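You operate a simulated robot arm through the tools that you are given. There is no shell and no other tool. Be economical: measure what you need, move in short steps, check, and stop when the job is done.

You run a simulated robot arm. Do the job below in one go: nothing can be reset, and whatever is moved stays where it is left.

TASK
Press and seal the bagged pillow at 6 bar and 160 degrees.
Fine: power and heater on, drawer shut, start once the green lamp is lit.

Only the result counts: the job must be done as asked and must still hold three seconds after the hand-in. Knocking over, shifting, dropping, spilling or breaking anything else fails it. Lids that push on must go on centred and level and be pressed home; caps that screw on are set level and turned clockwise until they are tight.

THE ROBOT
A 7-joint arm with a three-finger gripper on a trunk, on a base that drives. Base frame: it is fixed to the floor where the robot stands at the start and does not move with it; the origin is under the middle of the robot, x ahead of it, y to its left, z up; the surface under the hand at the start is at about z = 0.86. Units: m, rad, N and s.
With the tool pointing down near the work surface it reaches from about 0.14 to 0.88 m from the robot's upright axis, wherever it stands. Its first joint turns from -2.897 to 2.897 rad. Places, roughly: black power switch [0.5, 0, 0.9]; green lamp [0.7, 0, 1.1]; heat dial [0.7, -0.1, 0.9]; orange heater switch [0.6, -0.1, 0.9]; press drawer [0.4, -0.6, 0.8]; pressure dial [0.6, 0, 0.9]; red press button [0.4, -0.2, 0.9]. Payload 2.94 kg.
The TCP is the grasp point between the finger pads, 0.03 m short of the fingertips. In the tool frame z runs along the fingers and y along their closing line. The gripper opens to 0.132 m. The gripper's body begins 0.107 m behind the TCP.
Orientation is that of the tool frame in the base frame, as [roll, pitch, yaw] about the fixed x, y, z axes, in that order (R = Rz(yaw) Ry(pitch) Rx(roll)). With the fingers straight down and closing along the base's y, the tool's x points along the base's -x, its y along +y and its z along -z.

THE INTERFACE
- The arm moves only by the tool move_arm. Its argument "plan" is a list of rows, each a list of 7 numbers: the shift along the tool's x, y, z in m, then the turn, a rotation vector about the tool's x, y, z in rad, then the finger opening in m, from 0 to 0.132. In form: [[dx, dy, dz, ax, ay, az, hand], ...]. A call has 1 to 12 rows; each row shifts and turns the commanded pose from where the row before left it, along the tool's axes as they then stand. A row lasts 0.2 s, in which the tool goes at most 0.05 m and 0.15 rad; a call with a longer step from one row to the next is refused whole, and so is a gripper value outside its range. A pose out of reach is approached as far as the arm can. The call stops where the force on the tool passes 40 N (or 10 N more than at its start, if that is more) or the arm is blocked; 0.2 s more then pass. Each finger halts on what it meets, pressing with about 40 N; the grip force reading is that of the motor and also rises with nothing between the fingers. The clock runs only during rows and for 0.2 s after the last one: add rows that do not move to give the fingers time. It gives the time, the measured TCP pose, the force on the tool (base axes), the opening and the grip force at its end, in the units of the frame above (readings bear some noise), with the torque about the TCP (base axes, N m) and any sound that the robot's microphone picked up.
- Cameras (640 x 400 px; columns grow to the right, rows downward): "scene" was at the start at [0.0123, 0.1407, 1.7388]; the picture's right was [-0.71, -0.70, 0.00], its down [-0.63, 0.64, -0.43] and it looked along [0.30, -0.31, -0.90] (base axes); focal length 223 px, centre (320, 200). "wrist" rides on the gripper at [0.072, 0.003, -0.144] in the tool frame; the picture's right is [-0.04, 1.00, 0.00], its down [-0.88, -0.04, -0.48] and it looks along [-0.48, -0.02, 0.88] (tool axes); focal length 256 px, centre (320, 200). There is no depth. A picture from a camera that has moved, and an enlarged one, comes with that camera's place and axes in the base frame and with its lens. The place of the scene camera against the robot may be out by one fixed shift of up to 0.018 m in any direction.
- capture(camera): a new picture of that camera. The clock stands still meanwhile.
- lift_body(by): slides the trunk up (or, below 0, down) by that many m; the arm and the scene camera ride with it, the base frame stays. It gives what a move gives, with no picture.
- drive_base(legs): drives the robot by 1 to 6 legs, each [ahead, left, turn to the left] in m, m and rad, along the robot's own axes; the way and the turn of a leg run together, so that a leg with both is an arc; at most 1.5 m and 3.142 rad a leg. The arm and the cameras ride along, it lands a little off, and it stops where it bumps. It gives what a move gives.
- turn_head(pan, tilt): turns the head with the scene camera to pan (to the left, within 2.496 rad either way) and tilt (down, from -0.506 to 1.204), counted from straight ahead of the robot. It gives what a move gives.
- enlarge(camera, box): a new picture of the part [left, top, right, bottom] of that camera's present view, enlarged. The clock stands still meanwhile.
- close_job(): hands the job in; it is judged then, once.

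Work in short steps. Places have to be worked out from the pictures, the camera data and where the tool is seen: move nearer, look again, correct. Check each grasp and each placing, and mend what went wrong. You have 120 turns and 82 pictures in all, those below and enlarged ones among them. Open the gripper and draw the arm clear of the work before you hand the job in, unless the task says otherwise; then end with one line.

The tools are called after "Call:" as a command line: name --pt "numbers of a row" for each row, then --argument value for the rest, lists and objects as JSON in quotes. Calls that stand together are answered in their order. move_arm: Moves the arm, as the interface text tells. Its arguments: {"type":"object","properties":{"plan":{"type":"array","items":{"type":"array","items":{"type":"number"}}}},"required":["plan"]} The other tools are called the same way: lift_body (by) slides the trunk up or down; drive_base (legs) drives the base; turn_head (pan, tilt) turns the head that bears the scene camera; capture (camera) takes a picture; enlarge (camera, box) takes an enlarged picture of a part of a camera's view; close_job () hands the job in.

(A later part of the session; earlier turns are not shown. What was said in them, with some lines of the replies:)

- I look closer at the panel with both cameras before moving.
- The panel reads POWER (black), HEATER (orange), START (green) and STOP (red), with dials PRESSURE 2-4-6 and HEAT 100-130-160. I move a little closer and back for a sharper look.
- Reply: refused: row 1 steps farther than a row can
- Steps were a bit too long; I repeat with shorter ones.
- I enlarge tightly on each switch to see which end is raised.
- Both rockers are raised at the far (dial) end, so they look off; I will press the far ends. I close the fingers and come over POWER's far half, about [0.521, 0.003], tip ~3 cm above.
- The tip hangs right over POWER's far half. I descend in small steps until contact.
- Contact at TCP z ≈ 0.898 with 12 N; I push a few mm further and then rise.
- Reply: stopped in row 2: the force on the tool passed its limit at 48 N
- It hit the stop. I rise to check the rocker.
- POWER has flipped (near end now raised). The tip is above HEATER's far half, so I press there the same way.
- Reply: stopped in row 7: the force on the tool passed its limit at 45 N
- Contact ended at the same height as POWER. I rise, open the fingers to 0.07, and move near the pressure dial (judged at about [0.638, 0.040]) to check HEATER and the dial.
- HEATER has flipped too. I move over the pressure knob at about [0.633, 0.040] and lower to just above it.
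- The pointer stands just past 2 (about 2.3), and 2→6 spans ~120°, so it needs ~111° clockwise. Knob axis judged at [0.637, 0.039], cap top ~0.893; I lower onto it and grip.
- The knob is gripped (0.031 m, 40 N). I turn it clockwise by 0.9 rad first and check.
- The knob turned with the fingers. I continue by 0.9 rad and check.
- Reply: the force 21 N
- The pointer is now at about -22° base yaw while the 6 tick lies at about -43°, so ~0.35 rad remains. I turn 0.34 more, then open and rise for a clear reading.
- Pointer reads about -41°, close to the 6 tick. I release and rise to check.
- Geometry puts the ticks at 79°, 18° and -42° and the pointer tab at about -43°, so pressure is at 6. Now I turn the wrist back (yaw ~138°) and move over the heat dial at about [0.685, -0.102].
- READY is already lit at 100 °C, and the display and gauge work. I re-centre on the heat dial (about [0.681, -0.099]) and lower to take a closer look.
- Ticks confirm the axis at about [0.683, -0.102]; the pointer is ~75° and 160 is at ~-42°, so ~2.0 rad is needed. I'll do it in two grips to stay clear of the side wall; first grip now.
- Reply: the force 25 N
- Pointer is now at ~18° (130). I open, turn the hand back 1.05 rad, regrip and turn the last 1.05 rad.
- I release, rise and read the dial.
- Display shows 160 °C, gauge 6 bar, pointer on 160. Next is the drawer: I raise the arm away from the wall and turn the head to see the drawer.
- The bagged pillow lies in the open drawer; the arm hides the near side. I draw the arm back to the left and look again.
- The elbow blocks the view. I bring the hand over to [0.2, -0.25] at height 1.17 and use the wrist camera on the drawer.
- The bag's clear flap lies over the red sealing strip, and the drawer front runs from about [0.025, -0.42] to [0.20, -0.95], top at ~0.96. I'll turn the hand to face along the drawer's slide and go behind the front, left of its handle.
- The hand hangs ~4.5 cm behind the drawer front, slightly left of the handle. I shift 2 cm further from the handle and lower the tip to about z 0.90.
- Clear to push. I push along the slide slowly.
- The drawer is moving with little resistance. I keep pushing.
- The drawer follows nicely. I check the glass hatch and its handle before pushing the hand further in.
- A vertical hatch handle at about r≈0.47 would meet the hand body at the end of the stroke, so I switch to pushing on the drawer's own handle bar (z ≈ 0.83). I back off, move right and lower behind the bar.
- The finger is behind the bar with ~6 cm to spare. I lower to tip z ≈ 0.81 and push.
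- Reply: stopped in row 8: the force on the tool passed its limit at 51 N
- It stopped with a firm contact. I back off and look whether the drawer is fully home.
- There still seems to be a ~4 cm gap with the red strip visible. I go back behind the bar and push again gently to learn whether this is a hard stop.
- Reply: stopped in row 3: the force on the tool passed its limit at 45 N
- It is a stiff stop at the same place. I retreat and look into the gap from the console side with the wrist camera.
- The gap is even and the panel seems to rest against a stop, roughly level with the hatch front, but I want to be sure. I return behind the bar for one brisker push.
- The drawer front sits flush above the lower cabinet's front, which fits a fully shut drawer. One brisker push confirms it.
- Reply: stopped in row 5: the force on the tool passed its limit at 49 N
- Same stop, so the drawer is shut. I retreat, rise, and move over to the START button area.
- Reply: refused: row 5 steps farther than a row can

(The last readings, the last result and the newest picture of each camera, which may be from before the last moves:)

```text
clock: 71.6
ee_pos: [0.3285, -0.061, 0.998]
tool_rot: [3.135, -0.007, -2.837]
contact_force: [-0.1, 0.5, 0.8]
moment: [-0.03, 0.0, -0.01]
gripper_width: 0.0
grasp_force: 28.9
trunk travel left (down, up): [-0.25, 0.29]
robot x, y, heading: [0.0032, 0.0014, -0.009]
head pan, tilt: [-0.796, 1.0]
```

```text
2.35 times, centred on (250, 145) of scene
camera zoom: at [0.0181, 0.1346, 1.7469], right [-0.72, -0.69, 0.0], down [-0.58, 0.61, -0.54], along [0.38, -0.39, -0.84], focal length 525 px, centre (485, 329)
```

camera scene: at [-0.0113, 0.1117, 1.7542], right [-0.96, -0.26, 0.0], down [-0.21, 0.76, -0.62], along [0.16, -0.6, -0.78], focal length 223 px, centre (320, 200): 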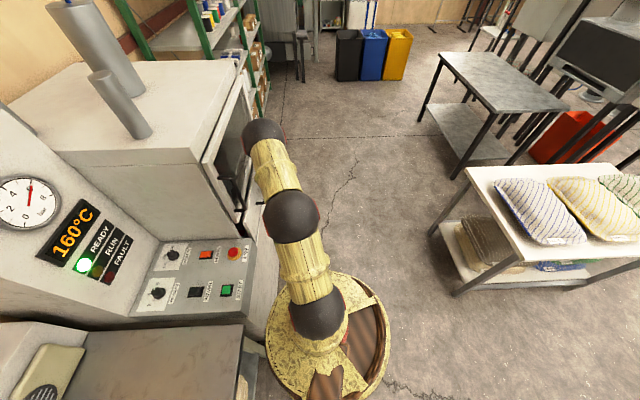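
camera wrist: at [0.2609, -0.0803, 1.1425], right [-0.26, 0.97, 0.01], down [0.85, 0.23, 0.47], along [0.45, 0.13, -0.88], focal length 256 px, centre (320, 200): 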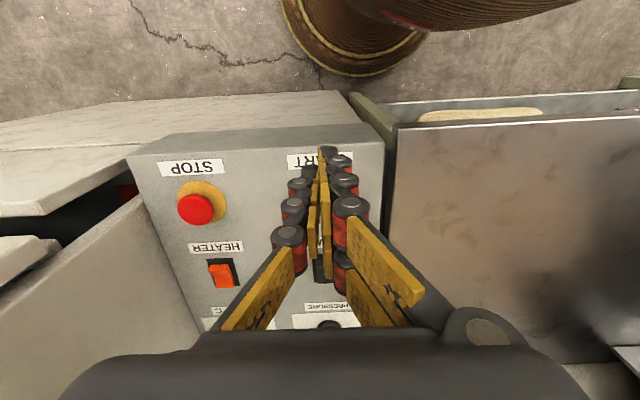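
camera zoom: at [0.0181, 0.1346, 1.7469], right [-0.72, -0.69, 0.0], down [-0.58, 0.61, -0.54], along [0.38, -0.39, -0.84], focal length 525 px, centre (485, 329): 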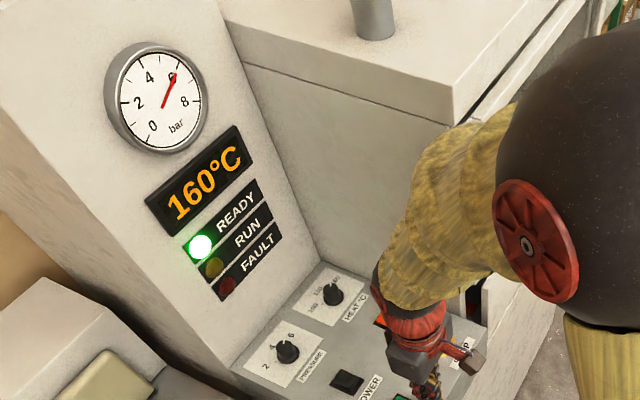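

READY lit, 160 °C, 6 bar. START is straight ahead of the hand by ~7 cm; I move over it to tip ~2–3 cm above and verify.

Call:
move_arm --pt "-0.035 0 0.02 0 0 0 0" --pt "-0.035 0 0.025 0 0 0 0" --pt "0 0 0.01 0 0 0 0"

Call:
enlarge --camera "scene" --box '[264, 160, 336, 240]'

Call:
enlarge --camera "wrist" --box '[220, 60, 420, 220]'

```text
clock: 72.4
ee_pos: [0.3946, -0.0398, 0.9438]
tool_rot: [3.135, -0.006, -2.836]
contact_force: [0.1, 0.5, -0.1]
moment: [-0.01, -0.03, 0.0]
gripper_width: 0.0001
grasp_force: 28.3
trunk travel left (down, up): [-0.25, 0.29]
robot x, y, heading: [0.002, -0.0025, -0.006]
head pan, tilt: [-0.796, 1.0]
```

```text
5.00 times, centred on (300, 200) of scene
camera zoom: at [0.0179, 0.1345, 1.7469], right [-0.72, -0.69, 0.0], down [-0.58, 0.61, -0.54], along [0.37, -0.39, -0.84], focal length 1116 px, centre (420, 200)
```

zoom: 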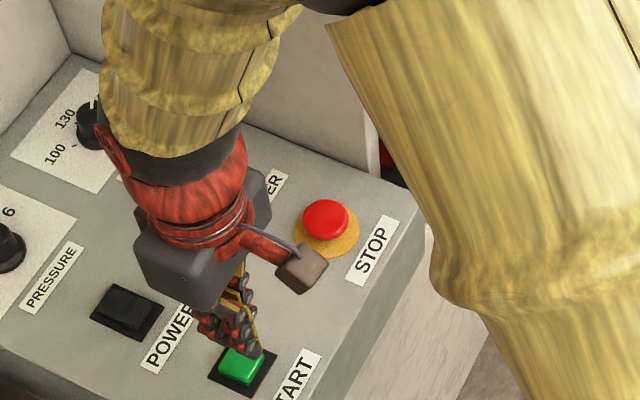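

```text
2.50 times, centred on (320, 140) of wrist
camera zoom: at [0.3265, -0.0605, 1.0876], right [-0.26, 0.97, 0.01], down [0.85, 0.23, 0.47], along [0.45, 0.13, -0.88], focal length 640 px, centre (320, 350)
```

zoom: 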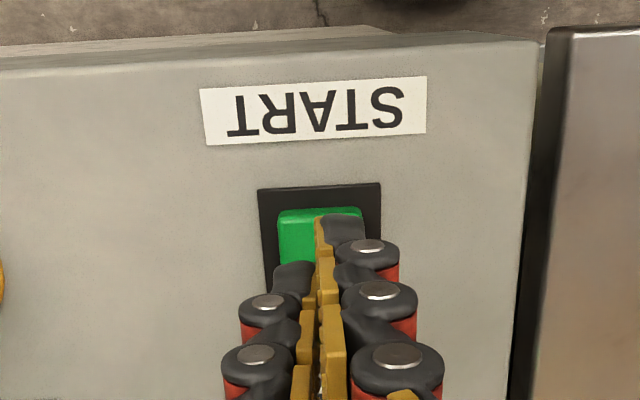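

Aligned over START. I lower and press.

Call:
move_arm --pt "0 0 0.015 0 0 0 0" --pt "0 0 0.012 0 0 0 0" --pt "0 0 0.005 0 0 0 0" --pt "0 0 0.005 0 0 0 0" --pt "0 0 0.004 0 0 0 0" --pt "0 0 0.004 0 0 0 0" --pt "0 0 0.004 0 0 0 0"

Call:
enlarge --camera "scene" --box '[130, 60, 370, 230]'

```text
clock: 74.0
ee_pos: [0.3955, -0.0398, 0.8953]
tool_rot: [3.134, -0.009, -2.835]
contact_force: [-0.8, 0.9, 1.7]
moment: [0.03, -0.02, -0.01]
gripper_width: 0.0056
grasp_force: 28.7
trunk travel left (down, up): [-0.25, 0.29]
robot x, y, heading: [-0.0006, 0.0012, -0.007]
head pan, tilt: [-0.796, 1.0]
heard: click
```

```text
2.35 times, centred on (250, 145) of scene
camera zoom: at [0.0178, 0.1345, 1.747], right [-0.72, -0.69, 0.0], down [-0.58, 0.61, -0.54], along [0.38, -0.39, -0.84], focal length 525 px, centre (485, 329)
```

zoom: 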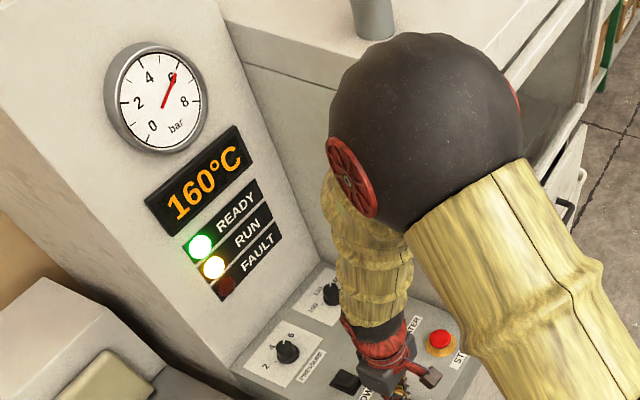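

A click, and RUN is lit with no FAULT. I rise, draw back and wait for the cycle.

Call:
move_arm --pt "0 0 -0.03 0 0 0 0" --pt "0 0 -0.05 0 0 0 0" --pt "0 0 -0.05 0 0 0 0.02" --pt "0.04 0 -0.03 0 0 0 0.04" --pt "0.04 0 0 0 0 0 0.06" --pt "0.0 0 0 0 0 0 0.08" --pt "0.0 0 0 0 0 0 0.08" --pt "0.0 0 0 0 0 0 0.08" --pt "0.0 0 0 0 0 0 0.08" --pt "0.0 0 0 0 0 0 0.08"

Call:
capture --camera "scene"

```text
clock: 76.2
ee_pos: [0.3201, -0.0644, 1.0579]
tool_rot: [3.136, -0.009, -2.837]
contact_force: [0.4, -0.5, 1.0]
moment: [-0.02, -0.03, 0.01]
gripper_width: 0.0801
grasp_force: 0.0
trunk travel left (down, up): [-0.25, 0.29]
robot x, y, heading: [0.0006, -0.0007, -0.01]
head pan, tilt: [-0.796, 1.0]
```

```text
8 pictures are left
camera scene: at [0.0177, 0.1345, 1.7469], right [-0.72, -0.69, 0.0], down [-0.58, 0.61, -0.54], along [0.38, -0.39, -0.84], focal length 223 px, centre (320, 200)
```

scene: 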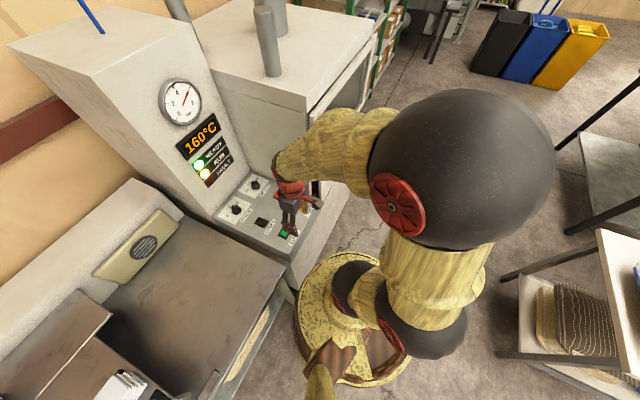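

RUN is still lit; I wait with the arm at rest.

Call:
move_arm --pt "0 0 0 0 0 0 0.08" --pt "0 0 0 0 0 0 0.08" --pt "0 0 0 0 0 0 0.08" --pt "0 0 0 0 0 0 0.08" --pt "0 0 0 0 0 0 0.08" --pt "0 0 0 0 0 0 0.08" --pt "0 0 0 0 0 0 0.08" --pt "0 0 0 0 0 0 0.08" --pt "0 0 0 0 0 0 0.08" --pt "0 0 0 0 0 0 0.08" --pt "0 0 0 0 0 0 0.08" --pt "0 0 0 0 0 0 0.08"

Call:
move_arm --pt "0 0 0 0 0 0 0.08" --pt "0 0 0 0 0 0 0.08" --pt "0 0 0 0 0 0 0.08" --pt "0 0 0 0 0 0 0.08" --pt "0 0 0 0 0 0 0.08" --pt "0 0 0 0 0 0 0.08" --pt "0 0 0 0 0 0 0.08" --pt "0 0 0 0 0 0 0.08" --pt "0 0 0 0 0 0 0.08" --pt "0 0 0 0 0 0 0.08" --pt "0 0 0 0 0 0 0.08" --pt "0 0 0 0 0 0 0.08"

Call:
enlarge --camera "scene" --box '[130, 60, 370, 230]'

```text
clock: 78.8
ee_pos: [0.3195, -0.0661, 1.057]
tool_rot: [3.135, -0.009, -2.836]
contact_force: [-0.7, 0.7, 0.5]
moment: [0.03, 0.01, 0.02]
gripper_width: 0.0798
grasp_force: 0.1
trunk travel left (down, up): [-0.25, 0.29]
robot x, y, heading: [-0.0003, 0.0009, -0.007]
head pan, tilt: [-0.796, 1.0]
```

```text
clock: 81.4
ee_pos: [0.3196, -0.0648, 1.0567]
tool_rot: [3.134, -0.008, -2.838]
contact_force: [0.6, -0.4, 0.2]
moment: [-0.02, -0.02, -0.04]
gripper_width: 0.0801
grasp_force: 0.2
trunk travel left (down, up): [-0.25, 0.29]
robot x, y, heading: [0.0013, 0.0012, -0.011]
head pan, tilt: [-0.796, 1.0]
```

```text
2.35 times, centred on (250, 145) of scene
camera zoom: at [0.0177, 0.1345, 1.7469], right [-0.72, -0.69, 0.0], down [-0.58, 0.61, -0.54], along [0.38, -0.39, -0.84], focal length 525 px, centre (485, 329)
```

zoom: 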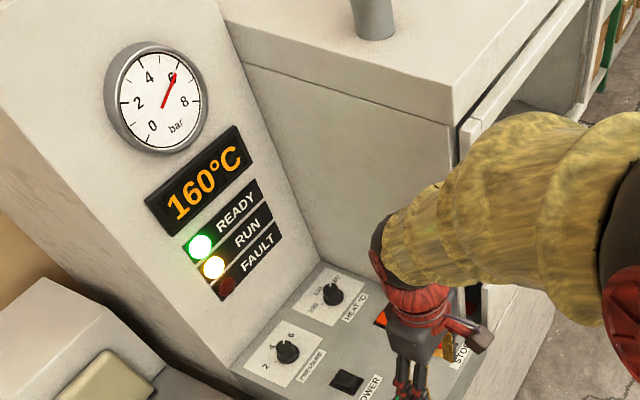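

Still running with no fault. I wait longer and meanwhile listen.

Call:
move_arm --pt "0 0 0 0 0 0 0.08" --pt "0 0 0 0 0 0 0.08" --pt "0 0 0 0 0 0 0.08" --pt "0 0 0 0 0 0 0.08" --pt "0 0 0 0 0 0 0.08" --pt "0 0 0 0 0 0 0.08" --pt "0 0 0 0 0 0 0.08" --pt "0 0 0 0 0 0 0.08" --pt "0 0 0 0 0 0 0.08" --pt "0 0 0 0 0 0 0.08" --pt "0 0 0 0 0 0 0.08" --pt "0 0 0 0 0 0 0.08"

Call:
move_arm --pt "0 0 0 0 0 0 0.08" --pt "0 0 0 0 0 0 0.08" --pt "0 0 0 0 0 0 0.08" --pt "0 0 0 0 0 0 0.08" --pt "0 0 0 0 0 0 0.08" --pt "0 0 0 0 0 0 0.08" --pt "0 0 0 0 0 0 0.08" --pt "0 0 0 0 0 0 0.08" --pt "0 0 0 0 0 0 0.08" --pt "0 0 0 0 0 0 0.08" --pt "0 0 0 0 0 0 0.08" --pt "0 0 0 0 0 0 0.08"

Call:
move_arm --pt "0 0 0 0 0 0 0.08" --pt "0 0 0 0 0 0 0.08" --pt "0 0 0 0 0 0 0.08" --pt "0 0 0 0 0 0 0.08" --pt "0 0 0 0 0 0 0.08" --pt "0 0 0 0 0 0 0.08" --pt "0 0 0 0 0 0 0.08" --pt "0 0 0 0 0 0 0.08" --pt "0 0 0 0 0 0 0.08" --pt "0 0 0 0 0 0 0.08" --pt "0 0 0 0 0 0 0.08" --pt "0 0 0 0 0 0 0.08"

Call:
move_arm --pt "0 0 0 0 0 0 0.08" --pt "0 0 0 0 0 0 0.08" --pt "0 0 0 0 0 0 0.08" --pt "0 0 0 0 0 0 0.08" --pt "0 0 0 0 0 0 0.08" --pt "0 0 0 0 0 0 0.08" --pt "0 0 0 0 0 0 0.08" --pt "0 0 0 0 0 0 0.08" --pt "0 0 0 0 0 0 0.08" --pt "0 0 0 0 0 0 0.08" --pt "0 0 0 0 0 0 0.08" --pt "0 0 0 0 0 0 0.08"

Call:
enlarge --camera "scene" --box '[130, 60, 370, 230]'

```text
clock: 84.0
ee_pos: [0.3197, -0.0648, 1.057]
tool_rot: [3.136, -0.008, -2.837]
contact_force: [-0.2, 0.2, 0.7]
moment: [0.0, -0.01, -0.01]
gripper_width: 0.08
grasp_force: 0.1
trunk travel left (down, up): [-0.25, 0.29]
robot x, y, heading: [-0.0046, -0.0016, -0.004]
head pan, tilt: [-0.796, 1.0]
```

```text
clock: 86.6
ee_pos: [0.3193, -0.0651, 1.058]
tool_rot: [3.133, -0.008, -2.835]
contact_force: [-0.2, 0.2, -0.8]
moment: [0.02, 0.03, -0.02]
gripper_width: 0.0798
grasp_force: 0.0
trunk travel left (down, up): [-0.25, 0.29]
robot x, y, heading: [0.001, 0.0004, -0.009]
head pan, tilt: [-0.796, 1.0]
```

```text
clock: 89.2
ee_pos: [0.3199, -0.0654, 1.0584]
tool_rot: [3.135, -0.009, -2.837]
contact_force: [0.0, 0.2, 0.1]
moment: [0.0, 0.01, -0.01]
gripper_width: 0.0801
grasp_force: 0.1
trunk travel left (down, up): [-0.25, 0.29]
robot x, y, heading: [-0.0001, -0.0004, -0.011]
head pan, tilt: [-0.796, 1.0]
```

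```text
clock: 91.8
ee_pos: [0.3204, -0.0651, 1.0566]
tool_rot: [3.134, -0.008, -2.836]
contact_force: [-0.3, -0.4, -1.1]
moment: [0.01, -0.01, -0.02]
gripper_width: 0.0802
grasp_force: 0.1
trunk travel left (down, up): [-0.25, 0.29]
robot x, y, heading: [-0.0005, -0.0032, -0.003]
head pan, tilt: [-0.796, 1.0]
```

```text
2.35 times, centred on (250, 145) of scene
camera zoom: at [0.0177, 0.1345, 1.7469], right [-0.72, -0.69, 0.0], down [-0.58, 0.61, -0.54], along [0.38, -0.39, -0.84], focal length 525 px, centre (485, 329)
```

zoom: 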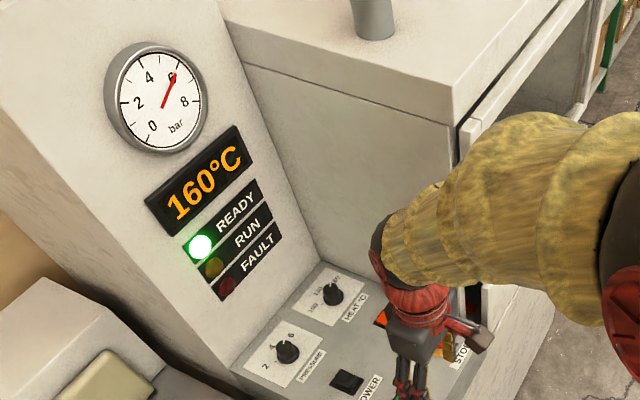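

RUN has gone out with no FAULT: the cycle finished at 6 bar and 160 °C. I open the gripper and draw the arm up clear of the panel.

Call:
move_arm --pt "0 0 -0.04 0 0 0 0.1" --pt "0.02 0 -0.04 0 0 0 0.12" --pt "0.02 0 -0.04 0 0 0 0.13" --pt "0 0 0 0 0 0 0.13" --pt "0 0 0 0 0 0 0.13"

Call:
close_job

```text
clock: 93.0
ee_pos: [0.2857, -0.0769, 1.1756]
tool_rot: [3.134, -0.009, -2.837]
contact_force: [-1.0, -0.1, 0.8]
moment: [0.0, 0.02, -0.01]
gripper_width: 0.1299
grasp_force: 0.1
trunk travel left (down, up): [-0.25, 0.29]
robot x, y, heading: [-0.0001, -0.0001, -0.01]
head pan, tilt: [-0.796, 1.0]
```

```text
The job is handed in.
```

The bagged pillow went through a full press-and-seal cycle at 6 bar and 160 °C with no fault; the one doubt is the drawer, which reached a hard stop but still showed a gap of about 2.5 cm to the machine body.
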